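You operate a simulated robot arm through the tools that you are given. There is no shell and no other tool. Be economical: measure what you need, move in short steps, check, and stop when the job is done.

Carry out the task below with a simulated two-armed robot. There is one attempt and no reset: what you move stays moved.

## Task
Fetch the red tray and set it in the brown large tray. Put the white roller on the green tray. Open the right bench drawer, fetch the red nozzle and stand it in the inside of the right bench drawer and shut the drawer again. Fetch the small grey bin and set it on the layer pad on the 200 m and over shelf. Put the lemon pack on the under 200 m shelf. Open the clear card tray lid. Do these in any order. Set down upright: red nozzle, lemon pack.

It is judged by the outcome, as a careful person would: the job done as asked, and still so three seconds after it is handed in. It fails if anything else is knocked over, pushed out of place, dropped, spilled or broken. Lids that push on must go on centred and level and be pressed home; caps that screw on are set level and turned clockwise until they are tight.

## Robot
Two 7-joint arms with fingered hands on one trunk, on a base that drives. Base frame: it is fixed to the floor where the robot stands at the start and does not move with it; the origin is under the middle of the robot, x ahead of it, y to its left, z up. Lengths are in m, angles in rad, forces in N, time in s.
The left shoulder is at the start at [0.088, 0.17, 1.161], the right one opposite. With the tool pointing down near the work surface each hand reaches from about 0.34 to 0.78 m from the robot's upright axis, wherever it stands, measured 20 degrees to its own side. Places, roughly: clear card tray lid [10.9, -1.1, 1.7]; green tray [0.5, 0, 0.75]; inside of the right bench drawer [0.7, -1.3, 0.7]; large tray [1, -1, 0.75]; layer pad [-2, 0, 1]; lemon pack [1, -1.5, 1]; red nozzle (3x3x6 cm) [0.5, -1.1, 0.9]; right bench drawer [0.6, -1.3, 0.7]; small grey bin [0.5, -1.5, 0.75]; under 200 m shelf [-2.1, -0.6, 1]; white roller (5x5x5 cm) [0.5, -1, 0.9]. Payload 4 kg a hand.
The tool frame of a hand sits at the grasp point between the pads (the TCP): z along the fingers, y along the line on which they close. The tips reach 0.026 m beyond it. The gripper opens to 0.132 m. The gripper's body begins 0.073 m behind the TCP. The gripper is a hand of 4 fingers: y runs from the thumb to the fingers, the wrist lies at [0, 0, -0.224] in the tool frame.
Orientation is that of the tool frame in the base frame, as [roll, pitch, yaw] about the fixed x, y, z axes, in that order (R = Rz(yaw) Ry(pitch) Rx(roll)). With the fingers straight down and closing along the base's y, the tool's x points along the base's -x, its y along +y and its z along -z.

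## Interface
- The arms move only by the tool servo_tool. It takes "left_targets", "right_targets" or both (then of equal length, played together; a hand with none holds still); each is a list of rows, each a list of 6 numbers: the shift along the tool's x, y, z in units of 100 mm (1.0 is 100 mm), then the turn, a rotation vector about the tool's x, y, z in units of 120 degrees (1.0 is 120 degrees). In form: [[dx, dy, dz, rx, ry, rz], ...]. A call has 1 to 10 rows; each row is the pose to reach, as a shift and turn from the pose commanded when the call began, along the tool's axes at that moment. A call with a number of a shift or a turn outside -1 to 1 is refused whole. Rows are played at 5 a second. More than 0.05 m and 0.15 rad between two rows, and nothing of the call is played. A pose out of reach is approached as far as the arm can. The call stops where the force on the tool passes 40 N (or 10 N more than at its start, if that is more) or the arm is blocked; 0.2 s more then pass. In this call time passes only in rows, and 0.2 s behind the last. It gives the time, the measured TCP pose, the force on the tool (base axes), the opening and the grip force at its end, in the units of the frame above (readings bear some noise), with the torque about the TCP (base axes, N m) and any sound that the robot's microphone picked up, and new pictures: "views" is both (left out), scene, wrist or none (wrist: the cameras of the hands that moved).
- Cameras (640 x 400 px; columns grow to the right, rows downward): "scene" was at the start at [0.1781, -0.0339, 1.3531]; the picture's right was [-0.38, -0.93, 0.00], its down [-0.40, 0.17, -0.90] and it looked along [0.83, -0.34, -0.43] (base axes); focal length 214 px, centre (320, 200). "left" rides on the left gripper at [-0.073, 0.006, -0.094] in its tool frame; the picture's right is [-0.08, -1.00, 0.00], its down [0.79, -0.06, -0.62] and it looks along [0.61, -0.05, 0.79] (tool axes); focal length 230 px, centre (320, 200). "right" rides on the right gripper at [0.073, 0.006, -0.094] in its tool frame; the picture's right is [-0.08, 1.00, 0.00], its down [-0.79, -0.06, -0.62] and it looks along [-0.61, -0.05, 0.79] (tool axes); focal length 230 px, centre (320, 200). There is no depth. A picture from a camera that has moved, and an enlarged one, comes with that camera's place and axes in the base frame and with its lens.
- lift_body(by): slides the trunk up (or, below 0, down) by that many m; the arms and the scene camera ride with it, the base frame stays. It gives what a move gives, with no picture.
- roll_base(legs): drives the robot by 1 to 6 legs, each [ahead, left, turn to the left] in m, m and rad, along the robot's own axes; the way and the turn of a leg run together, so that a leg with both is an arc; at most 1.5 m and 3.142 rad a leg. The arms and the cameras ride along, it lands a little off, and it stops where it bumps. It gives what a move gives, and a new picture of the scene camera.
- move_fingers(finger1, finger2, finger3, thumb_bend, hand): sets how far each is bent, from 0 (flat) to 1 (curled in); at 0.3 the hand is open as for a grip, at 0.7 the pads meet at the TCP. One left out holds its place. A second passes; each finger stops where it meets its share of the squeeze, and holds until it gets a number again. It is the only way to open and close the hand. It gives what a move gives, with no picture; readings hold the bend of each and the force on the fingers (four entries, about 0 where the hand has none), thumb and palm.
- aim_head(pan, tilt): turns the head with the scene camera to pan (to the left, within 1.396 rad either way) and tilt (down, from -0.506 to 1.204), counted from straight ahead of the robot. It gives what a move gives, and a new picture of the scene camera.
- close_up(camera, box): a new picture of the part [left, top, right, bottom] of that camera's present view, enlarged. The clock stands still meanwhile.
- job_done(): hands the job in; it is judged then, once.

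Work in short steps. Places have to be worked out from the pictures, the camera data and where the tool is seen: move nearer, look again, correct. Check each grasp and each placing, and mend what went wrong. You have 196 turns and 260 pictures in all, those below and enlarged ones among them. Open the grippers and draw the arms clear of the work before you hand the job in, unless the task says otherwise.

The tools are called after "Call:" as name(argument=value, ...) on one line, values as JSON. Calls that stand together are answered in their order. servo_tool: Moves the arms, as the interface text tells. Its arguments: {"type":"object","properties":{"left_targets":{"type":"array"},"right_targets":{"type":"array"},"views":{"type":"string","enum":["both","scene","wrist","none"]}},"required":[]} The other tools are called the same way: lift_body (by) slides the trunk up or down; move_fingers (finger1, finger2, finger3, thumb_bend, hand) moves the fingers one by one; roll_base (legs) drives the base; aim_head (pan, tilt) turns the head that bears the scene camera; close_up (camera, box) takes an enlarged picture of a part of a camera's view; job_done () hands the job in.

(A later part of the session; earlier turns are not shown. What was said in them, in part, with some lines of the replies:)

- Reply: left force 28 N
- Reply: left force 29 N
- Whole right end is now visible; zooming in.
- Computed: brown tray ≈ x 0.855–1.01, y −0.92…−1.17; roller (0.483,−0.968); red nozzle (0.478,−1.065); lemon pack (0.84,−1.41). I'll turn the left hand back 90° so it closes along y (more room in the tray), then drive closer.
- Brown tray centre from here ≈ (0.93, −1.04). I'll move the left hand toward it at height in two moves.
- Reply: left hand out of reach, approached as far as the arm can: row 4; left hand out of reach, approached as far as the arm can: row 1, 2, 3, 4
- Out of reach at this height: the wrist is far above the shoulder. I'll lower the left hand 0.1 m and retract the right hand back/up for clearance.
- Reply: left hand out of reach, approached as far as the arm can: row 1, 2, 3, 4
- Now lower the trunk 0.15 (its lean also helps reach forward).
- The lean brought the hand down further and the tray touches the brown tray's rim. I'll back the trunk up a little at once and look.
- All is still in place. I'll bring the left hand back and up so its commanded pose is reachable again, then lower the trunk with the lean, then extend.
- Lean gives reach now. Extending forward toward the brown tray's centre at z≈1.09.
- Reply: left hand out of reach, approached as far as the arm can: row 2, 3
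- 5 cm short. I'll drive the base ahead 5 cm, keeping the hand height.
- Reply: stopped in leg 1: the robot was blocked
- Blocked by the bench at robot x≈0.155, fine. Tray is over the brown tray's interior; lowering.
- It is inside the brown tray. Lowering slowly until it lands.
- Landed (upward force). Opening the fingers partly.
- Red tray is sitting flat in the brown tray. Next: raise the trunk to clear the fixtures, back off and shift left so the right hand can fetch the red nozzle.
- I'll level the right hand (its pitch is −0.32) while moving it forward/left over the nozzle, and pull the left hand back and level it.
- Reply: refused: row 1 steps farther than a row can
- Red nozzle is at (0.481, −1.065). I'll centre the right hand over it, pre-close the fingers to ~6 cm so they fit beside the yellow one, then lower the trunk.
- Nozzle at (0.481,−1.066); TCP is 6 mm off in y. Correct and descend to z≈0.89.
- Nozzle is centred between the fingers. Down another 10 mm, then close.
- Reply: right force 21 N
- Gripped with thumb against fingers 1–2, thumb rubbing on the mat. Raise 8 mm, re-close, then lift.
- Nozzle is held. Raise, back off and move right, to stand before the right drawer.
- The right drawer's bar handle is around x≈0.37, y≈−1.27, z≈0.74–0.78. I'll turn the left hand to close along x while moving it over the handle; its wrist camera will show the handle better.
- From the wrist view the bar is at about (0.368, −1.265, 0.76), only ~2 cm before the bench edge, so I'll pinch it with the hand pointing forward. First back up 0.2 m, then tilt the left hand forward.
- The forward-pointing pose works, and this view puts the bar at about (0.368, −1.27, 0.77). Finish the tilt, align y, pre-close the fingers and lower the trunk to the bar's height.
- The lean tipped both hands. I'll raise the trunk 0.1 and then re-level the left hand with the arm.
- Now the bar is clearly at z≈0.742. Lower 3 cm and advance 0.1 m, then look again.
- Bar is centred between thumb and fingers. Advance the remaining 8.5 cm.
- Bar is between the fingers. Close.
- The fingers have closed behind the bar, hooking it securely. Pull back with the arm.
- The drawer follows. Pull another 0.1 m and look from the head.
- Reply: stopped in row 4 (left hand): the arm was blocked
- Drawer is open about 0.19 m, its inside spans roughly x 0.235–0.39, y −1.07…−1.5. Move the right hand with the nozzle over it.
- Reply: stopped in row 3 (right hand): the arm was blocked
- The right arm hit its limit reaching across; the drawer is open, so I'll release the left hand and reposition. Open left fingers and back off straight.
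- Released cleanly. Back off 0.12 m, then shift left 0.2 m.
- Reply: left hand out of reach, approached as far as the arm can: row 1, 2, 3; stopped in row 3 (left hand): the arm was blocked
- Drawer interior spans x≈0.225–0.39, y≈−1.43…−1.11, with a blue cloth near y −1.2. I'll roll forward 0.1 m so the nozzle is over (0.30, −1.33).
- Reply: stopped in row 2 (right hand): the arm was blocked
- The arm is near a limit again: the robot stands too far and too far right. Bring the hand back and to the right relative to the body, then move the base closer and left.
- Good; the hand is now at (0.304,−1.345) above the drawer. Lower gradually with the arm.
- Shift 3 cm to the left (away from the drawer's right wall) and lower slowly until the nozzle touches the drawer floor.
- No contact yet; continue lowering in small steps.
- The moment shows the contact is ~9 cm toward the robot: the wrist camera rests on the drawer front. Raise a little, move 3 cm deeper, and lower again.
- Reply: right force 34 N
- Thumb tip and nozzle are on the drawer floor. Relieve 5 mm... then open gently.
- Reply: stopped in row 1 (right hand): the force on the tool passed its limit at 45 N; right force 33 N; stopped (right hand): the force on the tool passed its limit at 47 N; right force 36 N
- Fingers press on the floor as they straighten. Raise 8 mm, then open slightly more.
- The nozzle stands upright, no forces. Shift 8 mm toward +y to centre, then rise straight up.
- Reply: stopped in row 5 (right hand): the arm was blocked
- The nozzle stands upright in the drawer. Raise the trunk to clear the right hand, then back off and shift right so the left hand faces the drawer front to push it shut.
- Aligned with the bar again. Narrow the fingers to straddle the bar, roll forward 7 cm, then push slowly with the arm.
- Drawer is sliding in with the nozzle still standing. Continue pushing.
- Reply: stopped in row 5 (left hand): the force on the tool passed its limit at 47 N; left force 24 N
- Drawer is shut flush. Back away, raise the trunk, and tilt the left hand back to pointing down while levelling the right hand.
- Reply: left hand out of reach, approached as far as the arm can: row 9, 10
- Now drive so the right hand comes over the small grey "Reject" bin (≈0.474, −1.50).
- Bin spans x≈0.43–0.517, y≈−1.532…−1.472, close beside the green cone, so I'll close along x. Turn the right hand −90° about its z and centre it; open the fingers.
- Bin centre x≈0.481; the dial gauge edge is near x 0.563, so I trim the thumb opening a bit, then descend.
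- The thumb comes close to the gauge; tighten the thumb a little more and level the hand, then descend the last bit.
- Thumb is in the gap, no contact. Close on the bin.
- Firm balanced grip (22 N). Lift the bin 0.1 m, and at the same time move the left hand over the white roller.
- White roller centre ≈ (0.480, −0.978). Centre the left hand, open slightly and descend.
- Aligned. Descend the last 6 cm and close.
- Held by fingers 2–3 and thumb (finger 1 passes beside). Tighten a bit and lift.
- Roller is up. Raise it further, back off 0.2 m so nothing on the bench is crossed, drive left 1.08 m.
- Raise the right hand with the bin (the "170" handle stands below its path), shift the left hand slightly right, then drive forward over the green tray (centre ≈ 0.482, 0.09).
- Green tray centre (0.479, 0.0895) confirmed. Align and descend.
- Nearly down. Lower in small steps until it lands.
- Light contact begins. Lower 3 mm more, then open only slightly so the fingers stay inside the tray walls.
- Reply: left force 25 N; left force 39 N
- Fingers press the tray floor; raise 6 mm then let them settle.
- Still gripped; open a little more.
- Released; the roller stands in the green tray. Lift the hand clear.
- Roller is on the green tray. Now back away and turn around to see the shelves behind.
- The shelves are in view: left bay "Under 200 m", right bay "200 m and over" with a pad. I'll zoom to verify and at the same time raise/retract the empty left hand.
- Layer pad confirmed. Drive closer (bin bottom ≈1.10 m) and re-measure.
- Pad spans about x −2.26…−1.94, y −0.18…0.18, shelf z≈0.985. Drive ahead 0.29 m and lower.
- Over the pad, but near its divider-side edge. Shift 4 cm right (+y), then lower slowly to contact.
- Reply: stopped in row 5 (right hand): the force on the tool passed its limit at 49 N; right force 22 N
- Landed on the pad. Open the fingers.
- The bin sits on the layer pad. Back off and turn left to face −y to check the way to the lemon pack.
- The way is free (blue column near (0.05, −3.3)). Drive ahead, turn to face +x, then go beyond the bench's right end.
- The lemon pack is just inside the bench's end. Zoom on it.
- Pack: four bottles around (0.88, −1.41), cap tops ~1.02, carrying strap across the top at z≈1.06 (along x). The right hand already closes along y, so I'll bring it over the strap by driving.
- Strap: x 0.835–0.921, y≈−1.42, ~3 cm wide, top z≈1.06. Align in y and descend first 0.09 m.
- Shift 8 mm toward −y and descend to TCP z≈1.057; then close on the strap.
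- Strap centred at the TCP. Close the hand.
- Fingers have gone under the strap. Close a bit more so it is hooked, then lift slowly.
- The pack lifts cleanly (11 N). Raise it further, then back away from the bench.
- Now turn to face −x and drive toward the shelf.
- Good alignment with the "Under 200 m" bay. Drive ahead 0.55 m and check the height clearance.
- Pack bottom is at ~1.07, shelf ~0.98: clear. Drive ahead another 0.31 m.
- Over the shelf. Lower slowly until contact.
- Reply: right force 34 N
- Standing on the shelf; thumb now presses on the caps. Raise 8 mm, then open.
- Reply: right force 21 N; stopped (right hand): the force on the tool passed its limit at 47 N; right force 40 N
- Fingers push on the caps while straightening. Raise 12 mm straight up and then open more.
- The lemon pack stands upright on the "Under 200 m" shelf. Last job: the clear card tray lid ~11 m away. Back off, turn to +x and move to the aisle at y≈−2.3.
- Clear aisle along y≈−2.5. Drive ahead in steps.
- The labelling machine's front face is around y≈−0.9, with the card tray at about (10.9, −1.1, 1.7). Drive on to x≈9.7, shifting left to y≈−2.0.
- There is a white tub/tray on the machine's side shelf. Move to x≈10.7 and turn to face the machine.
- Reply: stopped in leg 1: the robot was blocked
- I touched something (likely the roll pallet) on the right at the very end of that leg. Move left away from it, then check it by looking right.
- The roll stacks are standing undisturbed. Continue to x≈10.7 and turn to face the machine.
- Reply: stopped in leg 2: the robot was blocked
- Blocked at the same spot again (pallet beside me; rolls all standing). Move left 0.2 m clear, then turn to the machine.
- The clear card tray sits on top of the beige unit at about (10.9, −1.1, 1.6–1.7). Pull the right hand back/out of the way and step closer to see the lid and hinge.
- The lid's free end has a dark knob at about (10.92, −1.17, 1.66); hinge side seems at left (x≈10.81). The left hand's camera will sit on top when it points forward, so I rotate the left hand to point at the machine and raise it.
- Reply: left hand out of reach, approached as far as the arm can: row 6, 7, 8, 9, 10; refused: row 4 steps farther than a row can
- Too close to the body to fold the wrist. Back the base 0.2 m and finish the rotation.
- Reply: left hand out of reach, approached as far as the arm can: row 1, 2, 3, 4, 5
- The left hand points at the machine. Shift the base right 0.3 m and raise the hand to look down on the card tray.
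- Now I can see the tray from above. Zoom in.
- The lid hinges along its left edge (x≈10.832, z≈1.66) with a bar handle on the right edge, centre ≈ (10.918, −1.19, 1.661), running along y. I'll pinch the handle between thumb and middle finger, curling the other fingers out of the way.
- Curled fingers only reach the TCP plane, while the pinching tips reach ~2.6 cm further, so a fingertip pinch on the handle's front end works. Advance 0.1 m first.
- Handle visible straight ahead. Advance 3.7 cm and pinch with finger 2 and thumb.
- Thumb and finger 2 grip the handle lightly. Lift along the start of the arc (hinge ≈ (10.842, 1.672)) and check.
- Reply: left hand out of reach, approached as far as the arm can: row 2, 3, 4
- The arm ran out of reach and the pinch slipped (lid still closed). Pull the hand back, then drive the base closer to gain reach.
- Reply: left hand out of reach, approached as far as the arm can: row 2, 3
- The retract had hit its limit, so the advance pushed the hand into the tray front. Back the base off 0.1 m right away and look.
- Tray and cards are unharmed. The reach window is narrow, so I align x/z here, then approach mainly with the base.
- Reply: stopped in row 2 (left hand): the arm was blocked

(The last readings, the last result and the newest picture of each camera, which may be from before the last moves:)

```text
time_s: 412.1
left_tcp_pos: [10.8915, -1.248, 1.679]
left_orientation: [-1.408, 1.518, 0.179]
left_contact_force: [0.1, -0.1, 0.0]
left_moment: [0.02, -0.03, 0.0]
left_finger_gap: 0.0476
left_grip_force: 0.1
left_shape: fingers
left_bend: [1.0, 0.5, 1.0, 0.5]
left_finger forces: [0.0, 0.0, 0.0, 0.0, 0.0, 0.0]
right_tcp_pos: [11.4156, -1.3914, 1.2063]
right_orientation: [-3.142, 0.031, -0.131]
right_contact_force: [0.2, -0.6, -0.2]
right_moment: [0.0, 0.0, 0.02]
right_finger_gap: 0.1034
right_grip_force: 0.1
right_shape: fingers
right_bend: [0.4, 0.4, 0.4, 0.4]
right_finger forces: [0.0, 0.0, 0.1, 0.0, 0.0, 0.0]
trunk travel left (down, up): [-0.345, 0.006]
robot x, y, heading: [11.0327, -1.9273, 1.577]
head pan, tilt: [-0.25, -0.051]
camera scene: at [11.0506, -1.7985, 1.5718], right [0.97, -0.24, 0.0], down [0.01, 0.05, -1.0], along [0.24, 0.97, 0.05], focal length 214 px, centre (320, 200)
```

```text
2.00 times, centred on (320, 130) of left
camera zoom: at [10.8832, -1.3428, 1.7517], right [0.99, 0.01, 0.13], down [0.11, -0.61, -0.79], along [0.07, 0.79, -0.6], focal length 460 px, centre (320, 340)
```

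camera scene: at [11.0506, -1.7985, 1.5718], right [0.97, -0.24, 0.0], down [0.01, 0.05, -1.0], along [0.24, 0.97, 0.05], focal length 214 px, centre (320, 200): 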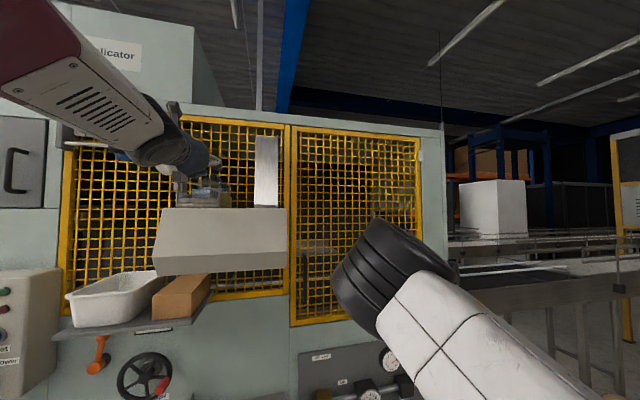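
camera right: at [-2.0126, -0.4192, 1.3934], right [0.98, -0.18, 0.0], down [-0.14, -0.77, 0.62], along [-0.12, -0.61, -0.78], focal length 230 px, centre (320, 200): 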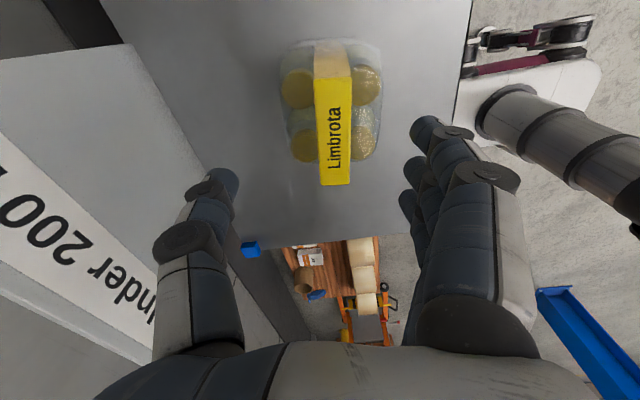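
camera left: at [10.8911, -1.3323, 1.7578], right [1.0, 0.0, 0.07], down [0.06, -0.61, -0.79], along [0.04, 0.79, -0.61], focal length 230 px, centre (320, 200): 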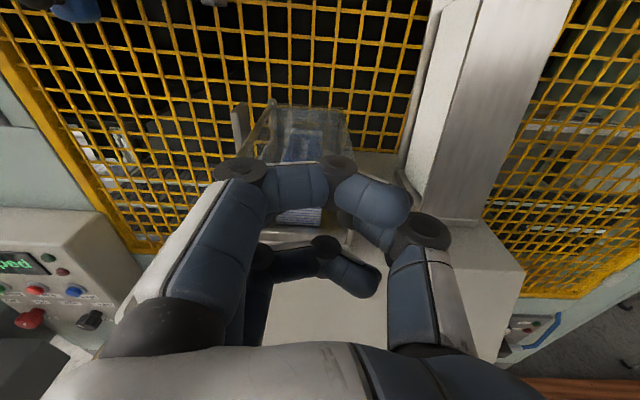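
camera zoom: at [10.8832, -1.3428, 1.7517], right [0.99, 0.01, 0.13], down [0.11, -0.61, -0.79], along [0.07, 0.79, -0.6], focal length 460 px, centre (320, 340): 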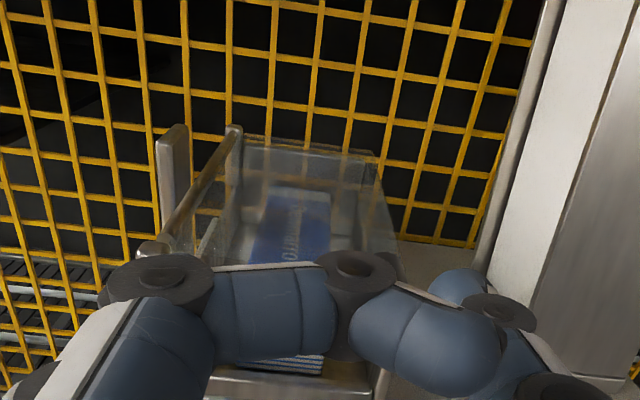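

The arm is near a joint limit here; give it more lateral room: back 5 cm, shift base right 0.14 m, then move the arm left relative to the body.

Call:
roll_base(legs=[[-0.06, 0, 0], [0, -0.14, 0]])

Call:
servo_tool(left_targets=[[0.05, 0.3, 0, 0, 0, 0], [0.1, 0.6, 0, 0, 0, 0], [0.12, 0.9, 0, 0, 0, 0], [0.12, 1.0, 0, 0, 0, 0]], views="wrist")

```text
time_s: 414.6
left_tcp_pos: [11.0317, -1.3073, 1.6798]
left_orientation: [-1.418, 1.517, 0.169]
left_contact_force: [1.2, 0.5, 0.0]
left_moment: [0.03, 0.02, 0.02]
left_finger_gap: 0.0472
left_grip_force: 0.0
left_shape: fingers
left_bend: [1.0, 0.5, 1.0, 0.5]
left_finger forces: [0.0, 0.1, 0.0, 0.0, 0.1, 0.0]
right_tcp_pos: [11.5566, -1.4505, 1.2067]
right_orientation: [-3.139, 0.031, -0.128]
right_contact_force: [0.1, -0.1, -0.4]
right_moment: [-0.01, 0.0, -0.03]
right_finger_gap: 0.1031
right_grip_force: 0.0
right_shape: fingers
right_bend: [0.4, 0.4, 0.4, 0.4]
right_finger forces: [0.0, 0.0, 0.2, 0.0, 0.0, 0.1]
trunk travel left (down, up): [-0.345, 0.006]
robot x, y, heading: [11.171, -1.9867, 1.583]
head pan, tilt: [-0.25, -0.051]
camera scene: at [11.1925, -1.8571, 1.5717], right [0.97, -0.24, 0.0], down [0.01, 0.05, -1.0], along [0.24, 0.97, 0.05], focal length 214 px, centre (320, 200)
```

scene: 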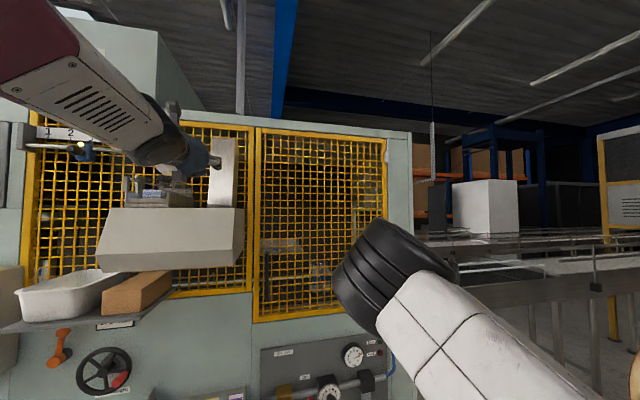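

```text
time_s: 415.6
left_tcp_pos: [10.9325, -1.3085, 1.6602]
left_orientation: [-1.434, 1.518, 0.151]
left_contact_force: [0.4, -0.1, -0.3]
left_moment: [-0.01, 0.03, 0.02]
left_finger_gap: 0.0475
left_grip_force: 0.0
left_shape: fingers
left_bend: [1.0, 0.5, 1.0, 0.5]
left_finger forces: [0.0, 0.0, 0.0, 0.0, 0.0, 0.0]
right_tcp_pos: [11.5575, -1.4496, 1.206]
right_orientation: [-3.141, 0.035, -0.129]
right_contact_force: [-1.2, 0.3, 0.1]
right_moment: [0.01, 0.01, -0.03]
right_finger_gap: 0.1031
right_grip_force: 0.0
right_shape: fingers
right_bend: [0.4, 0.4, 0.4, 0.4]
right_finger forces: [0.0, 0.0, 0.0, 0.0, 0.0, 0.1]
trunk travel left (down, up): [-0.345, 0.006]
robot x, y, heading: [11.171, -1.9857, 1.572]
head pan, tilt: [-0.25, -0.051]
camera left: at [10.9243, -1.4029, 1.7329], right [0.99, 0.01, 0.13], down [0.11, -0.61, -0.79], along [0.07, 0.79, -0.61], focal length 230 px, centre (320, 200)
```

left: 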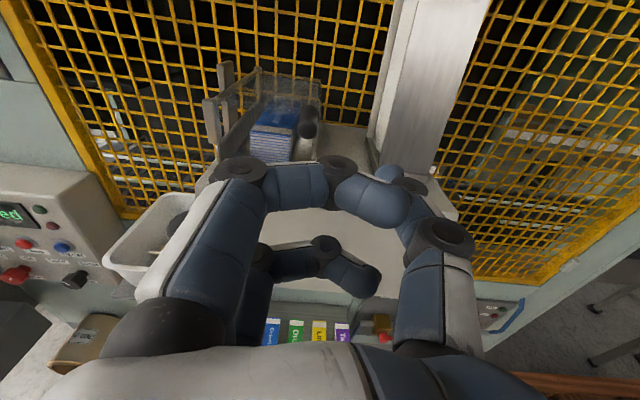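

Good. Handle seen at (10.919, ~−1.2, 1.662). Move base ahead 4 cm, then the arm the rest.

Call:
roll_base(legs=[[0.04, 0, 0]])

Call:
servo_tool(left_targets=[[-0.03, 0.07, 0.1, 0, 0, 0.02], [-0.06, 0.13, 0.2, 0, 0, 0.02], [-0.06, 0.13, 0.36, 0, 0, 0.02]], views="wrist")

```text
time_s: 416.5
left_tcp_pos: [10.9309, -1.2698, 1.6613]
left_orientation: [-1.419, 1.516, 0.165]
left_contact_force: [-0.8, 0.6, -0.7]
left_moment: [0.02, 0.02, 0.0]
left_finger_gap: 0.0473
left_grip_force: 0.0
left_shape: fingers
left_bend: [1.0, 0.5, 1.0, 0.5]
left_finger forces: [0.0, 0.0, 0.0, 0.0, 0.0, 0.0]
right_tcp_pos: [11.5552, -1.4117, 1.2067]
right_orientation: [-3.141, 0.031, -0.129]
right_contact_force: [-0.4, -0.6, 0.3]
right_moment: [-0.03, 0.02, -0.01]
right_finger_gap: 0.1031
right_grip_force: 0.0
right_shape: fingers
right_bend: [0.4, 0.4, 0.4, 0.4]
right_finger forces: [0.1, 0.0, 0.0, 0.0, 0.0, 0.1]
trunk travel left (down, up): [-0.345, 0.006]
robot x, y, heading: [11.1739, -1.9439, 1.576]
head pan, tilt: [-0.25, -0.051]
camera scene: at [11.1919, -1.8177, 1.5717], right [0.97, -0.24, 0.0], down [0.01, 0.05, -1.0], along [0.24, 0.97, 0.05], focal length 214 px, centre (320, 200)
```

scene: 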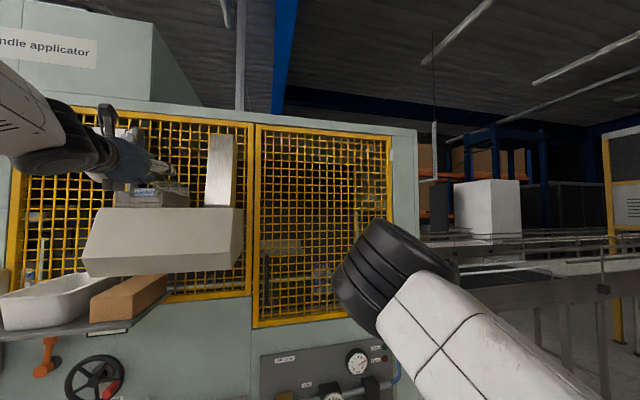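

```text
time_s: 417.3
left_tcp_pos: [10.9166, -1.234, 1.668]
left_orientation: [-0.958, 1.558, 0.628]
left_contact_force: [0.5, 0.7, -0.2]
left_moment: [0.01, 0.0, 0.02]
left_finger_gap: 0.0474
left_grip_force: 0.1
left_shape: fingers
left_bend: [1.0, 0.5, 1.0, 0.5]
left_finger forces: [0.0, 0.0, 0.0, 0.0, 0.1, 0.0]
right_tcp_pos: [11.5564, -1.4113, 1.2063]
right_orientation: [3.141, 0.032, -0.129]
right_contact_force: [0.6, -0.5, 0.5]
right_moment: [0.01, 0.03, 0.0]
right_finger_gap: 0.1033
right_grip_force: 0.1
right_shape: fingers
right_bend: [0.4, 0.4, 0.4, 0.4]
right_finger forces: [0.0, 0.0, 0.1, 0.0, 0.0, 0.0]
trunk travel left (down, up): [-0.345, 0.006]
robot x, y, heading: [11.1711, -1.9427, 1.578]
head pan, tilt: [-0.25, -0.051]
camera left: at [10.9115, -1.3286, 1.7396], right [1.0, 0.01, 0.09], down [0.08, -0.61, -0.79], along [0.04, 0.79, -0.61], focal length 230 px, centre (320, 200)
```

left: 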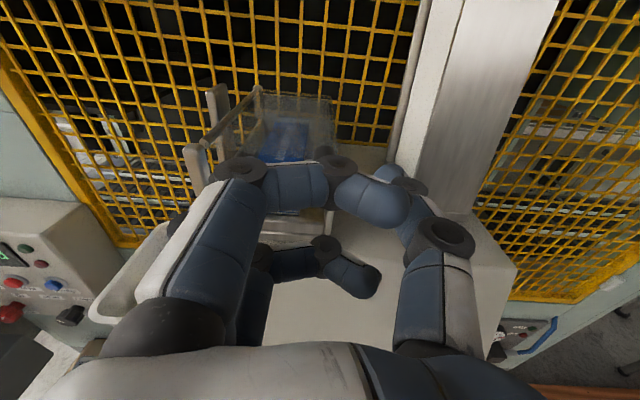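

In position. Pinch the handle firmly with finger 2 and thumb, then raise along the arc.

Call:
move_fingers(hand="left", finger2=0.82, thumb_bend=0.82)

Call:
servo_tool(left_targets=[[-0.1, 0.0, 0, 0, 0, 0], [-0.2, 0.01, 0, 0, 0, 0], [-0.3, 0.03, 0, 0, 0, 0], [-0.38, 0.05, 0, 0, 0, 0]], views="wrist")

Call:
close_up(camera="scene", box=[70, 100, 250, 230])

```text
time_s: 418.3
left_tcp_pos: [10.9205, -1.2345, 1.6671]
left_orientation: [-0.785, 1.557, 0.799]
left_contact_force: [8.1, 3.2, 5.6]
left_moment: [0.16, -0.07, -0.19]
left_finger_gap: 0.0373
left_grip_force: 8.6
left_shape: fingers
left_bend: [1.0, 0.77, 1.0, 0.73]
left_finger forces: [0.0, 0.0, 0.1, 0.1, 18.7, 0.1]
right_tcp_pos: [11.5575, -1.411, 1.2051]
right_orientation: [-3.14, 0.034, -0.129]
right_contact_force: [-0.6, 0.1, -0.6]
right_moment: [-0.04, -0.01, 0.02]
right_finger_gap: 0.1031
right_grip_force: 0.0
right_shape: fingers
right_bend: [0.4, 0.4, 0.4, 0.4]
right_finger forces: [0.1, 0.0, 0.0, 0.0, 0.0, 0.0]
trunk travel left (down, up): [-0.345, 0.006]
robot x, y, heading: [11.1725, -1.9471, 1.579]
head pan, tilt: [-0.25, -0.051]
```

```text
time_s: 419.3
left_tcp_pos: [10.9109, -1.2343, 1.7054]
left_orientation: [-0.949, 1.559, 0.639]
left_contact_force: [1.3, 0.1, 0.2]
left_moment: [-0.01, 0.04, -0.02]
left_finger_gap: 0.0372
left_grip_force: 0.1
left_shape: fingers
left_bend: [1.0, 0.79, 1.0, 0.75]
left_finger forces: [0.0, 0.0, 0.1, 0.1, 0.0, 0.0]
right_tcp_pos: [11.5562, -1.4111, 1.2063]
right_orientation: [-3.14, 0.031, -0.131]
right_contact_force: [0.0, 0.0, 0.4]
right_moment: [0.0, -0.03, 0.01]
right_finger_gap: 0.103
right_grip_force: 0.0
right_shape: fingers
right_bend: [0.4, 0.4, 0.4, 0.4]
right_finger forces: [0.0, 0.0, 0.0, 0.0, 0.1, 0.0]
trunk travel left (down, up): [-0.345, 0.006]
robot x, y, heading: [11.172, -1.9433, 1.58]
head pan, tilt: [-0.25, -0.051]
camera left: at [10.9064, -1.3293, 1.7776], right [1.0, 0.02, 0.09], down [0.08, -0.61, -0.79], along [0.04, 0.79, -0.61], focal length 230 px, centre (320, 200)
```

left: 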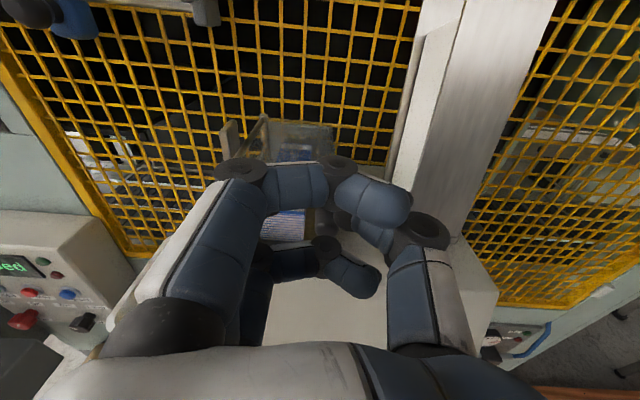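

```text
3.08 times, centred on (160, 165) of scene
camera zoom: at [11.1919, -1.818, 1.5716], right [0.97, -0.24, 0.0], down [0.01, 0.05, -1.0], along [0.24, 0.97, 0.05], focal length 660 px, centre (812, 308)
```

zoom: 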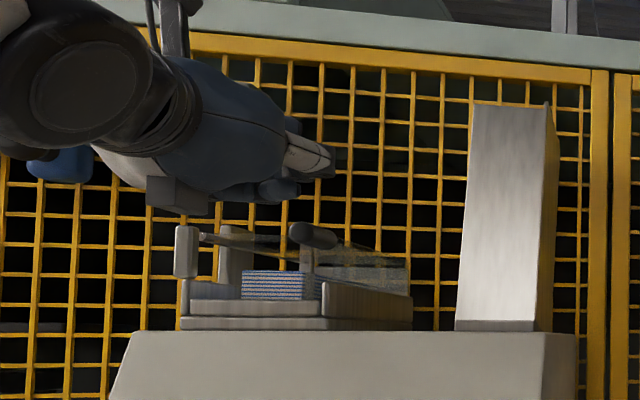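

The handle's front end is at y≈−1.21 (tray front at ≈−1.18), so my tips barely touched it. Open, re-align at z 1.663 and go ~3 cm deeper before pinching.

Call:
move_fingers(hand="left", finger2=0.5, thumb_bend=0.5)

Call:
servo_tool(left_targets=[[0, 0, -0.2, 0, 0, 0], [0.2, -0.04, -0.3, 0, 0, 0], [0.42, -0.08, -0.3, 0, 0, 0.0], [0.42, -0.08, 0, 0, 0, 0.0], [0.42, -0.08, 0.3, 0, 0, 0.0]], views="none")

Call:
close_up(camera="scene", box=[70, 100, 250, 230])

```text
time_s: 420.3
left_tcp_pos: [10.9121, -1.2348, 1.7053]
left_orientation: [-0.936, 1.558, 0.652]
left_contact_force: [-0.3, 0.2, 1.0]
left_moment: [-0.02, -0.01, -0.03]
left_finger_gap: 0.0474
left_grip_force: 0.0
left_shape: fingers
left_bend: [1.0, 0.5, 1.0, 0.5]
left_finger forces: [0.0, 0.0, 0.0, 0.1, 0.0, 0.1]
right_tcp_pos: [11.5555, -1.4113, 1.2067]
right_orientation: [-3.14, 0.031, -0.129]
right_contact_force: [-0.5, 0.2, -0.3]
right_moment: [0.02, 0.0, 0.04]
right_finger_gap: 0.1036
right_grip_force: 0.1
right_shape: fingers
right_bend: [0.4, 0.4, 0.4, 0.4]
right_finger forces: [0.0, 0.0, 0.0, 0.0, 0.1, 0.1]
trunk travel left (down, up): [-0.345, 0.006]
robot x, y, heading: [11.1733, -1.9425, 1.578]
head pan, tilt: [-0.25, -0.051]
```

```text
time_s: 421.5
left_tcp_pos: [10.9208, -1.2019, 1.6644]
left_orientation: [-0.92, 1.556, 0.665]
left_contact_force: [0.0, -0.2, -0.7]
left_moment: [-0.06, -0.03, -0.02]
left_finger_gap: 0.0479
left_grip_force: 0.1
left_shape: fingers
left_bend: [1.0, 0.5, 1.0, 0.5]
left_finger forces: [0.0, 0.0, 0.0, 0.1, 0.0, 0.0]
right_tcp_pos: [11.557, -1.4104, 1.2062]
right_orientation: [-3.142, 0.031, -0.13]
right_contact_force: [0.0, 0.5, -0.3]
right_moment: [0.01, -0.02, 0.01]
right_finger_gap: 0.1031
right_grip_force: 0.1
right_shape: fingers
right_bend: [0.4, 0.4, 0.4, 0.4]
right_finger forces: [0.0, 0.0, 0.0, 0.1, 0.0, 0.1]
trunk travel left (down, up): [-0.345, 0.006]
robot x, y, heading: [11.1707, -1.9455, 1.578]
head pan, tilt: [-0.25, -0.051]
```

```text
3.08 times, centred on (160, 165) of scene
camera zoom: at [11.1922, -1.8167, 1.5715], right [0.97, -0.24, 0.0], down [0.01, 0.05, -1.0], along [0.24, 0.97, 0.05], focal length 660 px, centre (812, 308)
```

zoom: 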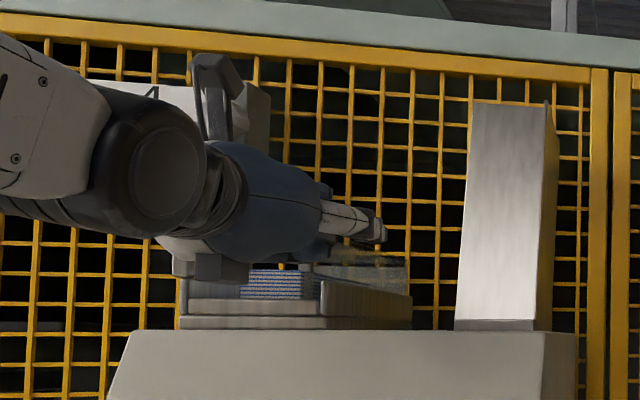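

TCP at (10.921, −1.202, 1.664), no contact. Pinch now and check the forces.

Call:
move_fingers(hand="left", finger2=0.82, thumb_bend=0.78)

Call:
close_up(camera="left", box=[160, 50, 480, 250])

```text
time_s: 422.5
left_tcp_pos: [10.9218, -1.2035, 1.6646]
left_orientation: [-0.792, 1.558, 0.793]
left_contact_force: [3.5, 3.7, 7.4]
left_moment: [0.15, -0.01, 0.03]
left_finger_gap: 0.0388
left_grip_force: 13.2
left_shape: fingers
left_bend: [1.0, 0.7, 1.0, 0.69]
left_finger forces: [0.1, 10.8, 0.1, 0.0, 14.8, 0.0]
right_tcp_pos: [11.5567, -1.4104, 1.2053]
right_orientation: [-3.139, 0.033, -0.13]
right_contact_force: [-0.8, -0.3, 0.7]
right_moment: [-0.01, 0.0, 0.0]
right_finger_gap: 0.1032
right_grip_force: 0.1
right_shape: fingers
right_bend: [0.4, 0.4, 0.4, 0.4]
right_finger forces: [0.0, 0.1, 0.0, 0.0, 0.1, 0.0]
trunk travel left (down, up): [-0.345, 0.006]
robot x, y, heading: [11.1738, -1.948, 1.581]
head pan, tilt: [-0.25, -0.051]
```

```text
2.00 times, centred on (320, 150) of left
camera zoom: at [10.9167, -1.2985, 1.7368], right [1.0, 0.01, 0.09], down [0.08, -0.61, -0.79], along [0.04, 0.79, -0.61], focal length 460 px, centre (320, 300)
```

zoom: 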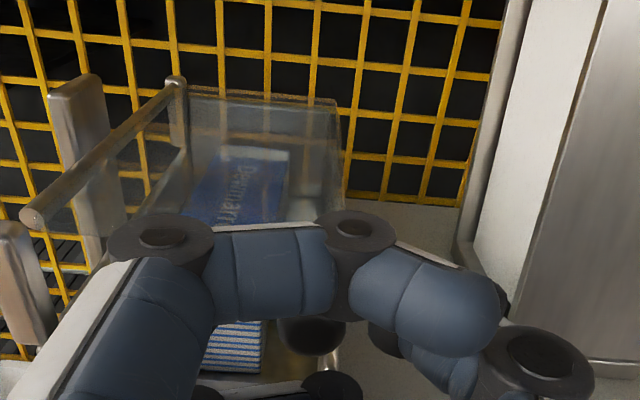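

Both sides press (11/15 N) on the handle. Raise along the arc in small steps.

Call:
servo_tool(left_targets=[[-0.08, 0.0, 0, 0, 0, 0], [-0.16, 0.0, 0, 0, 0, 0], [-0.24, 0.02, 0, 0, 0, 0], [-0.32, 0.04, 0, 0, 0, 0], [-0.38, 0.06, 0, 0, 0, 0]], views="none")

Call:
close_up(camera="scene", box=[70, 100, 250, 230])

```text
time_s: 423.7
left_tcp_pos: [10.9142, -1.2057, 1.7009]
left_orientation: [-0.963, 1.557, 0.625]
left_contact_force: [0.1, -0.5, 0.0]
left_moment: [0.02, 0.0, 0.02]
left_finger_gap: 0.0377
left_grip_force: 0.0
left_shape: fingers
left_bend: [1.0, 0.72, 1.0, 0.74]
left_finger forces: [0.0, 0.0, 0.1, 0.1, 0.1, 0.1]
right_tcp_pos: [11.556, -1.4106, 1.2052]
right_orientation: [-3.141, 0.031, -0.129]
right_contact_force: [-1.5, 0.2, -0.2]
right_moment: [0.0, -0.02, 0.04]
right_finger_gap: 0.1031
right_grip_force: 0.0
right_shape: fingers
right_bend: [0.4, 0.4, 0.4, 0.4]
right_finger forces: [0.0, 0.0, 0.0, 0.0, 0.0, 0.0]
trunk travel left (down, up): [-0.345, 0.006]
robot x, y, heading: [11.1739, -1.9474, 1.576]
head pan, tilt: [-0.25, -0.051]
```

```text
3.08 times, centred on (160, 165) of scene
camera zoom: at [11.1916, -1.8182, 1.5717], right [0.97, -0.24, 0.0], down [0.01, 0.05, -1.0], along [0.24, 0.97, 0.05], focal length 660 px, centre (812, 308)
```

zoom: 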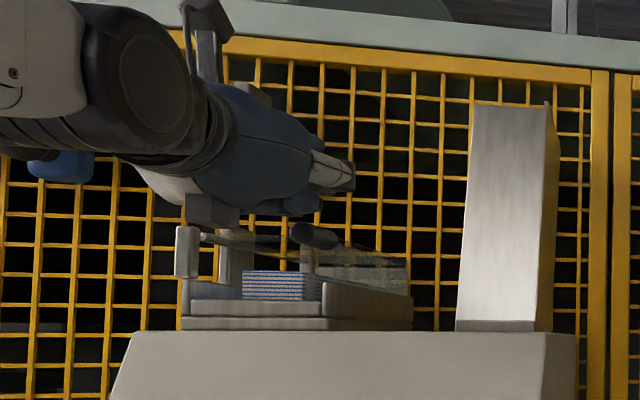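

The pinch slips off the round handle. Since the handle's front 2–3 cm overhangs the tray front, I'll push up from underneath with the closed fingertips: back out, go below, advance under it.

Call:
servo_tool(left_targets=[[0, 0, -0.3, 0, 0, 0], [0.1, 0, -0.6, 0, 0, 0], [0.45, 0.01, -0.6, 0, 0, 0], [0.78, 0.01, -0.6, 0, 0, 0]], views="none")

Call:
close_up(camera="scene", box=[70, 100, 250, 230])

Call:
close_up(camera="left", box=[160, 50, 480, 250])

```text
time_s: 424.7
left_tcp_pos: [10.9151, -1.2635, 1.6226]
left_orientation: [-0.921, 1.557, 0.668]
left_contact_force: [1.0, -0.5, 0.2]
left_moment: [0.0, 0.01, 0.0]
left_finger_gap: 0.0377
left_grip_force: 0.0
left_shape: fingers
left_bend: [1.0, 0.72, 1.0, 0.74]
left_finger forces: [0.0, 0.1, 0.0, 0.1, 0.0, 0.0]
right_tcp_pos: [11.5569, -1.4113, 1.2063]
right_orientation: [-3.141, 0.031, -0.13]
right_contact_force: [0.0, -0.1, -0.2]
right_moment: [0.02, -0.03, -0.01]
right_finger_gap: 0.1029
right_grip_force: 0.1
right_shape: fingers
right_bend: [0.4, 0.4, 0.4, 0.4]
right_finger forces: [0.0, 0.0, 0.1, 0.0, 0.1, 0.0]
trunk travel left (down, up): [-0.345, 0.006]
robot x, y, heading: [11.1744, -1.9435, 1.576]
head pan, tilt: [-0.25, -0.051]
```

```text
3.08 times, centred on (160, 165) of scene
camera zoom: at [11.1916, -1.818, 1.5716], right [0.97, -0.24, 0.0], down [0.01, 0.05, -1.0], along [0.24, 0.97, 0.05], focal length 660 px, centre (812, 308)
```

zoom: 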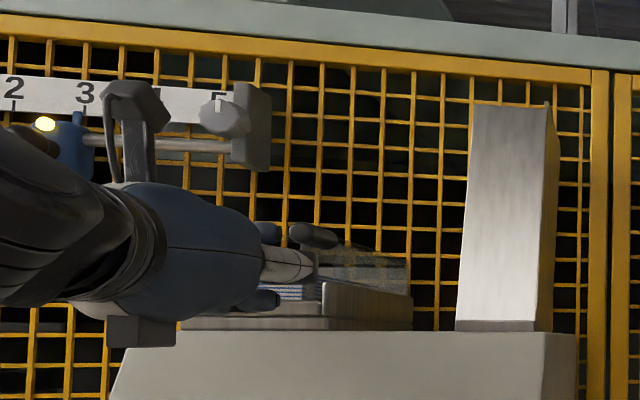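

```text
2.00 times, centred on (320, 150) of left
camera zoom: at [10.9095, -1.3583, 1.6948], right [1.0, 0.02, 0.09], down [0.08, -0.61, -0.79], along [0.04, 0.79, -0.61], focal length 460 px, centre (320, 300)
```

zoom: 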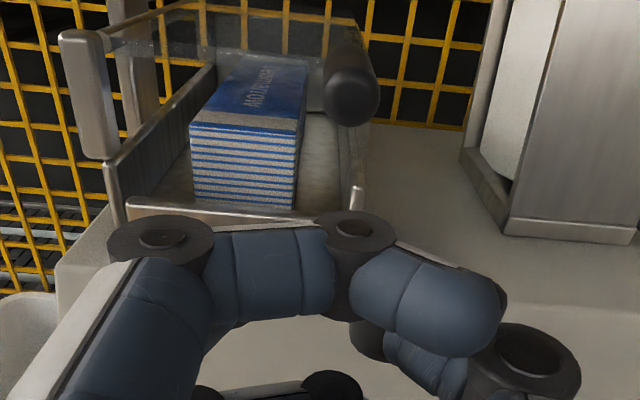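

Clear view: the handle's round front end is right ahead and slightly above. Advance 4.7 cm beneath it, then raise along the arc.

Call:
servo_tool(left_targets=[[0.0, 0.0, 0.25, 0, 0, 0], [0.0, 0.02, 0.48, 0, 0, 0]], views="none")

Call:
servo_tool(left_targets=[[-0.1, 0.0, 0, 0, 0, 0], [-0.2, 0.0, 0, 0, 0, 0], [-0.3, -0.02, 0, 0, 0, 0], [-0.4, -0.03, 0, 0, 0, 0]], views="wrist")

Call:
close_up(camera="scene", box=[70, 100, 250, 230])

```text
time_s: 425.3
left_tcp_pos: [10.9109, -1.2135, 1.6236]
left_orientation: [-0.98, 1.557, 0.607]
left_contact_force: [0.4, 0.0, -0.3]
left_moment: [-0.01, 0.0, -0.01]
left_finger_gap: 0.0376
left_grip_force: 0.1
left_shape: fingers
left_bend: [1.0, 0.72, 1.0, 0.74]
left_finger forces: [0.0, 0.0, 0.1, 0.0, 0.0, 0.1]
right_tcp_pos: [11.5567, -1.4109, 1.2057]
right_orientation: [-3.139, 0.031, -0.13]
right_contact_force: [0.1, -0.3, 0.6]
right_moment: [0.0, -0.01, -0.02]
right_finger_gap: 0.1034
right_grip_force: 0.0
right_shape: fingers
right_bend: [0.4, 0.4, 0.4, 0.4]
right_finger forces: [0.1, 0.0, 0.0, 0.1, 0.1, 0.0]
trunk travel left (down, up): [-0.345, 0.006]
robot x, y, heading: [11.1704, -1.9458, 1.58]
head pan, tilt: [-0.25, -0.051]
```

```text
time_s: 426.3
left_tcp_pos: [10.9137, -1.2165, 1.6625]
left_orientation: [-0.976, 1.555, 0.614]
left_contact_force: [-0.6, 0.4, -1.3]
left_moment: [-0.01, -0.02, -0.04]
left_finger_gap: 0.0378
left_grip_force: 0.0
left_shape: fingers
left_bend: [1.0, 0.72, 1.0, 0.74]
left_finger forces: [0.0, 0.0, 0.1, 0.0, 0.0, 0.0]
right_tcp_pos: [11.5557, -1.4095, 1.2057]
right_orientation: [-3.139, 0.031, -0.128]
right_contact_force: [0.1, -0.2, -0.6]
right_moment: [-0.03, -0.01, 0.0]
right_finger_gap: 0.1033
right_grip_force: 0.0
right_shape: fingers
right_bend: [0.4, 0.4, 0.4, 0.4]
right_finger forces: [0.0, 0.1, 0.0, 0.0, 0.0, 0.1]
trunk travel left (down, up): [-0.345, 0.006]
robot x, y, heading: [11.173, -1.948, 1.576]
head pan, tilt: [-0.25, -0.051]
camera left: at [10.9088, -1.3102, 1.7357], right [1.0, 0.01, 0.09], down [0.08, -0.61, -0.79], along [0.04, 0.79, -0.61], focal length 230 px, centre (320, 200)
```

left: 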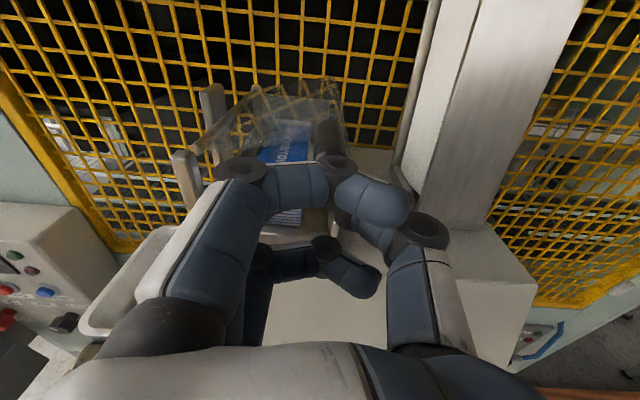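

```text
3.08 times, centred on (160, 165) of scene
camera zoom: at [11.1919, -1.8178, 1.5716], right [0.97, -0.24, 0.0], down [0.01, 0.05, -1.0], along [0.24, 0.97, 0.05], focal length 660 px, centre (812, 308)
```

zoom: 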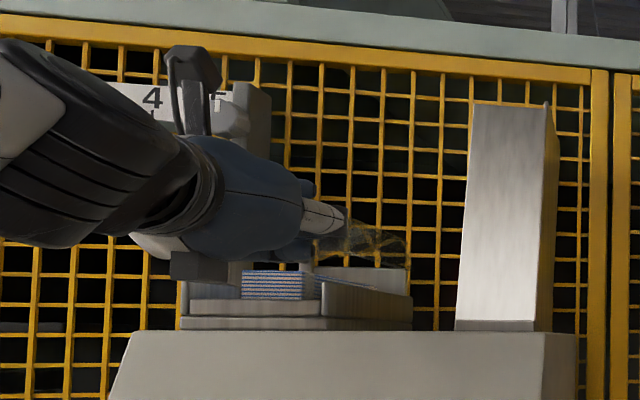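

The lid is rising. Continue along the arc.

Call:
servo_tool(left_targets=[[-0.1, 0.0, 0, 0, 0, 0], [-0.2, 0.0, 0, 0, 0, 0], [-0.3, 0.02, 0, 0, 0, 0], [-0.4, 0.06, 0, 0, 0, 0], [-0.48, 0.12, 0, 0, 0, 0]], views="wrist")

Call:
close_up(camera="scene", box=[70, 100, 250, 230])

```text
time_s: 427.5
left_tcp_pos: [10.9013, -1.2162, 1.7107]
left_orientation: [-1.017, 1.558, 0.57]
left_contact_force: [-1.5, -0.7, -3.2]
left_moment: [-0.08, -0.06, 0.04]
left_finger_gap: 0.0378
left_grip_force: 0.1
left_shape: fingers
left_bend: [1.0, 0.72, 1.0, 0.74]
left_finger forces: [0.0, 0.0, 0.1, 0.0, 0.1, 0.0]
right_tcp_pos: [11.5565, -1.4105, 1.206]
right_orientation: [-3.14, 0.032, -0.129]
right_contact_force: [0.1, -0.4, -0.3]
right_moment: [-0.01, -0.01, 0.01]
right_finger_gap: 0.1032
right_grip_force: 0.1
right_shape: fingers
right_bend: [0.4, 0.4, 0.4, 0.4]
right_finger forces: [0.1, 0.0, 0.1, 0.1, 0.1, 0.0]
trunk travel left (down, up): [-0.345, 0.006]
robot x, y, heading: [11.1669, -1.9461, 1.576]
head pan, tilt: [-0.25, -0.051]
camera left: at [10.8955, -1.3104, 1.7829], right [1.0, 0.02, 0.09], down [0.08, -0.61, -0.79], along [0.04, 0.79, -0.61], focal length 230 px, centre (320, 200)
```

left: 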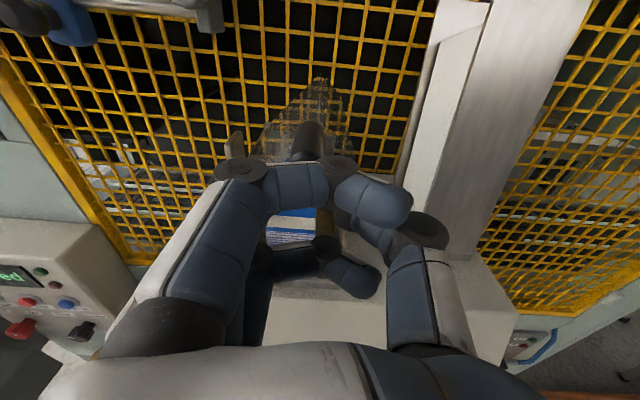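

```text
3.08 times, centred on (160, 165) of scene
camera zoom: at [11.1911, -1.8176, 1.5716], right [0.97, -0.24, 0.0], down [0.01, 0.05, -1.0], along [0.24, 0.97, 0.05], focal length 660 px, centre (812, 308)
```

zoom: 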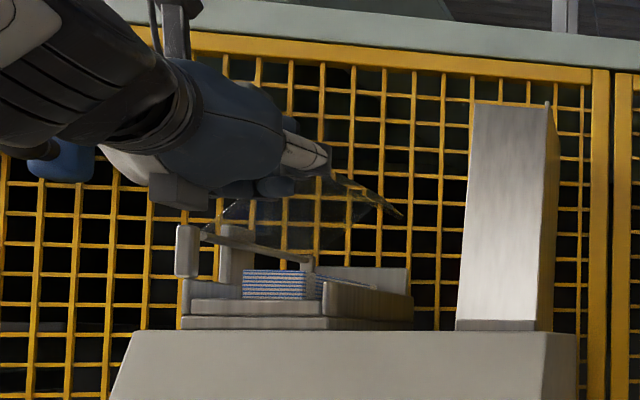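

Lid about 55° open. Continue up and over to the left, past vertical.

Call:
servo_tool(left_targets=[[-0.11, 0.07, 0, 0, 0, 0], [-0.21, 0.15, 0, 0, 0, 0], [-0.27, 0.24, 0, 0, 0, 0], [-0.31, 0.33, 0, 0, 0, 0], [-0.33, 0.43, 0, 0, 0, 0], [-0.34, 0.53, 0, 0, 0, 0], [-0.34, 0.62, 0, 0, 0, 0]], views="wrist")

Call:
close_up(camera="scene", box=[70, 80, 250, 230])

```text
time_s: 429.1
left_tcp_pos: [10.8376, -1.2147, 1.7381]
left_orientation: [-1.722, 1.558, -0.137]
left_contact_force: [2.7, -5.9, -34.6]
left_moment: [-0.33, -0.55, 0.07]
left_finger_gap: 0.0375
left_grip_force: 22.0
left_shape: fingers
left_bend: [1.0, 0.73, 1.0, 0.75]
left_finger forces: [0.0, 44.1, 0.0, 0.0, 0.0, 0.1]
right_tcp_pos: [11.5556, -1.4088, 1.2073]
right_orientation: [3.142, 0.032, -0.13]
right_contact_force: [0.7, -0.4, -0.3]
right_moment: [0.04, 0.0, 0.0]
right_finger_gap: 0.1034
right_grip_force: 0.1
right_shape: fingers
right_bend: [0.4, 0.4, 0.4, 0.4]
right_finger forces: [0.0, 0.0, 0.0, 0.1, 0.0, 0.1]
trunk travel left (down, up): [-0.345, 0.006]
robot x, y, heading: [11.1728, -1.9466, 1.576]
head pan, tilt: [-0.25, -0.051]
camera left: at [10.8328, -1.3082, 1.8113], right [1.0, 0.01, 0.09], down [0.08, -0.62, -0.78], along [0.05, 0.79, -0.62], focal length 230 px, centre (320, 200)
```

left: 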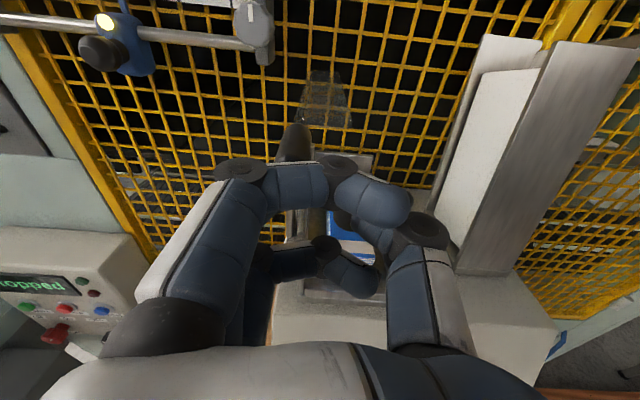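

```text
2.67 times, centred on (160, 155) of scene
camera zoom: at [11.1907, -1.8154, 1.5713], right [0.97, -0.24, 0.0], down [0.01, 0.05, -1.0], along [0.24, 0.97, 0.05], focal length 572 px, centre (747, 320)
```

zoom: 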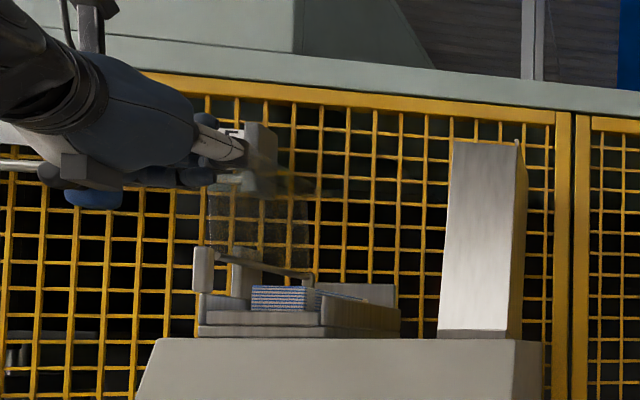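

The lid is past vertical against its stop (handle at ≈(10.823, 1.758)). Ease the finger down slightly and withdraw straight back.

Call:
servo_tool(left_targets=[[0.1, -0.03, 0, 0, 0, 0], [0.15, -0.05, 0, 0, 0, 0], [0.15, -0.05, -0.3, 0, 0, 0], [0.15, -0.05, -0.6, 0, 0, 0], [0.15, -0.05, -0.9, 0, 0, 0]], views="wrist")

Call:
close_up(camera="scene", box=[70, 80, 250, 230])

```text
time_s: 430.3
left_tcp_pos: [10.8488, -1.289, 1.7087]
left_orientation: [-2.935, 1.516, -1.345]
left_contact_force: [0.7, 0.2, 0.5]
left_moment: [-0.04, -0.01, 0.04]
left_finger_gap: 0.0373
left_grip_force: 0.0
left_shape: fingers
left_bend: [1.0, 0.72, 1.0, 0.75]
left_finger forces: [0.0, 0.0, 0.0, 0.0, 0.1, 0.1]
left hand out of reach, approached as far as the arm can: row 4, 5
right_tcp_pos: [11.5599, -1.4109, 1.2066]
right_orientation: [-3.14, 0.035, -0.129]
right_contact_force: [0.1, -0.5, -0.8]
right_moment: [0.02, 0.06, -0.03]
right_finger_gap: 0.1034
right_grip_force: 0.1
right_shape: fingers
right_bend: [0.4, 0.4, 0.4, 0.4]
right_finger forces: [0.1, 0.0, 0.1, 0.0, 0.1, 0.0]
trunk travel left (down, up): [-0.345, 0.006]
robot x, y, heading: [11.1756, -1.9425, 1.579]
head pan, tilt: [-0.25, -0.051]
camera left: at [10.8443, -1.3798, 1.7872], right [1.0, 0.02, 0.09], down [0.08, -0.66, -0.75], along [0.04, 0.75, -0.66], focal length 230 px, centre (320, 200)
```

left: 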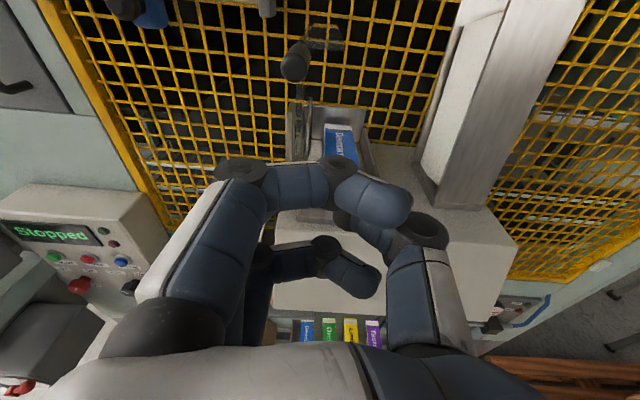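

```text
2.67 times, centred on (160, 155) of scene
camera zoom: at [11.196, -1.8178, 1.5715], right [0.97, -0.24, 0.0], down [0.01, 0.05, -1.0], along [0.24, 0.97, 0.05], focal length 572 px, centre (747, 320)
```

zoom: 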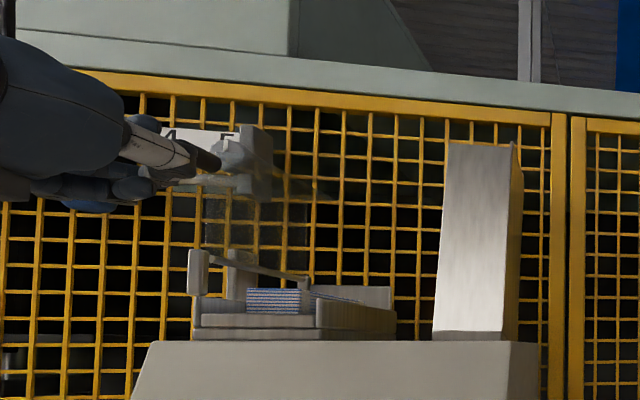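

The lid stays open, cards uncovered. Back the base away and open both hands, then verify.

Call:
roll_base(legs=[[-0.2, 0, 0]])

Call:
move_fingers(hand="left", finger1=0.3, finger2=0.3, finger3=0.3, thumb_bend=0.3)

Call:
aim_head(pan=0.3, tilt=0.0)

Call:
close_up(camera="left", box=[200, 0, 440, 160])

```text
time_s: 431.9
left_tcp_pos: [10.847, -1.4896, 1.708]
left_orientation: [-2.831, 1.514, -1.243]
left_contact_force: [0.0, -0.2, 0.6]
left_moment: [-0.03, -0.01, 0.01]
left_finger_gap: 0.0374
left_grip_force: 0.1
left_shape: fingers
left_bend: [1.0, 0.72, 1.0, 0.75]
left_finger forces: [0.0, 0.0, 0.0, 0.0, 0.1, 0.1]
right_tcp_pos: [11.5584, -1.6104, 1.2069]
right_orientation: [-3.141, 0.031, -0.131]
right_contact_force: [-0.5, -0.2, 0.4]
right_moment: [0.01, 0.02, 0.0]
right_finger_gap: 0.1032
right_grip_force: 0.0
right_shape: fingers
right_bend: [0.4, 0.4, 0.4, 0.4]
right_finger forces: [0.0, 0.0, 0.0, 0.1, 0.1, 0.0]
trunk travel left (down, up): [-0.345, 0.006]
robot x, y, heading: [11.1731, -2.1421, 1.572]
head pan, tilt: [-0.25, -0.051]
camera scene: at [11.1935, -2.0167, 1.5716], right [0.97, -0.24, 0.0], down [0.01, 0.05, -1.0], along [0.24, 0.97, 0.05], focal length 214 px, centre (320, 200)
```

scene: 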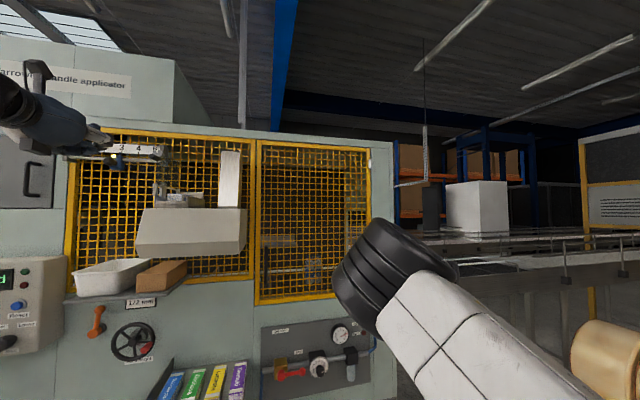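

```text
time_s: 432.9
left_tcp_pos: [10.8471, -1.4864, 1.7076]
left_orientation: [-2.832, 1.512, -1.245]
left_contact_force: [-0.3, -0.3, -0.4]
left_moment: [0.0, 0.0, -0.01]
left_finger_gap: 0.1357
left_grip_force: 0.1
left_shape: fingers
left_bend: [0.3, 0.3, 0.3, 0.3]
left_finger forces: [0.0, 0.0, 0.0, 0.1, 0.0, 0.0]
right_tcp_pos: [11.5587, -1.6087, 1.2067]
right_orientation: [-3.141, 0.033, -0.133]
right_contact_force: [0.0, -0.8, -0.1]
right_moment: [0.02, -0.01, 0.0]
right_finger_gap: 0.1031
right_grip_force: 0.3
right_shape: fingers
right_bend: [0.4, 0.4, 0.4, 0.4]
right_finger forces: [0.0, 0.0, 0.0, 0.0, 0.0, 0.0]
trunk travel left (down, up): [-0.345, 0.006]
robot x, y, heading: [11.1704, -2.1451, 1.57]
head pan, tilt: [-0.25, -0.051]
```

```text
time_s: 433.9
left_tcp_pos: [10.8454, -1.4876, 1.7074]
left_orientation: [-2.831, 1.515, -1.245]
left_contact_force: [-0.4, 0.3, 0.0]
left_moment: [-0.01, 0.0, 0.02]
left_finger_gap: 0.1356
left_grip_force: 0.0
left_shape: fingers
left_bend: [0.3, 0.3, 0.3, 0.3]
left_finger forces: [0.1, 0.0, 0.0, 0.0, 0.0, 0.1]
right_tcp_pos: [11.5584, -1.61, 1.2056]
right_orientation: [-3.141, 0.031, -0.13]
right_contact_force: [0.0, 0.0, -0.3]
right_moment: [0.03, -0.02, 0.01]
right_finger_gap: 0.1031
right_grip_force: 0.1
right_shape: fingers
right_bend: [0.4, 0.4, 0.4, 0.4]
right_finger forces: [0.1, 0.0, 0.0, 0.0, 0.0, 0.2]
trunk travel left (down, up): [-0.345, 0.006]
robot x, y, heading: [11.1736, -2.146, 1.573]
head pan, tilt: [0.3, 0.0]
camera scene: at [11.1451, -2.0165, 1.5671], right [0.95, 0.3, 0.0], down [0.0, 0.0, -1.0], along [-0.3, 0.95, 0.0], focal length 214 px, centre (320, 200)
```

scene: 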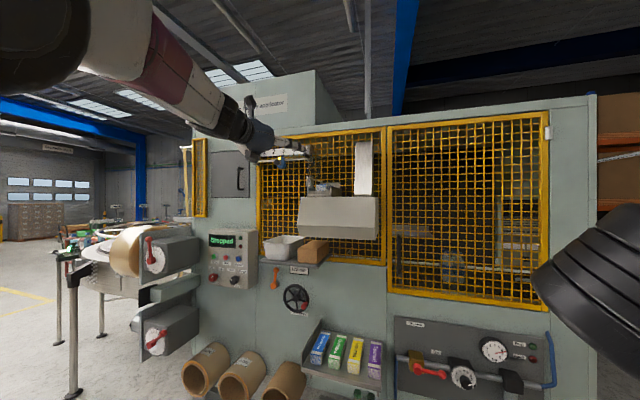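

```text
2.50 times, centred on (320, 80) of left
camera zoom: at [10.8412, -1.5773, 1.7859], right [1.0, 0.02, 0.09], down [0.09, -0.66, -0.75], along [0.05, 0.75, -0.66], focal length 575 px, centre (320, 500)
```

zoom: 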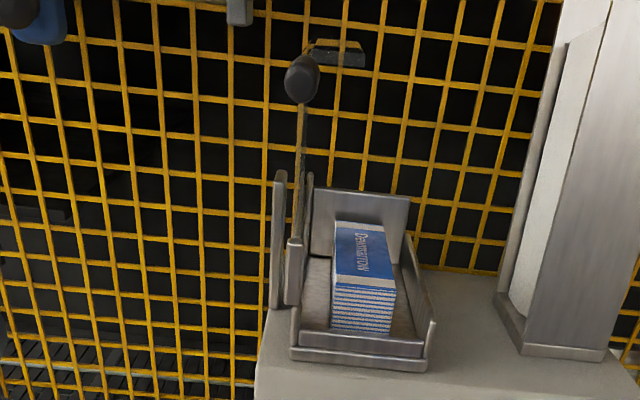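

The lid stands open against its stop with the cards uncovered. All six parts are done, both hands are open and clear, so I'm handing in.

Call:
job_done()

```text
The job is handed in.
```

All six jobs are done and handed in:
- The red tray is in the brown large tray.
- The white roller is on the green tray.
- The red nozzle is standing in the right bench drawer, which is shut.
- The small grey bin is on the layer pad.
- The lemon pack is standing on the "Under 200 m" shelf.
- The clear card tray lid is open.

The base bumped the bench once and stopped twice beside the roll pallet. My hand also pressed briefly against the card tray. I saw nothing displaced afterwards.
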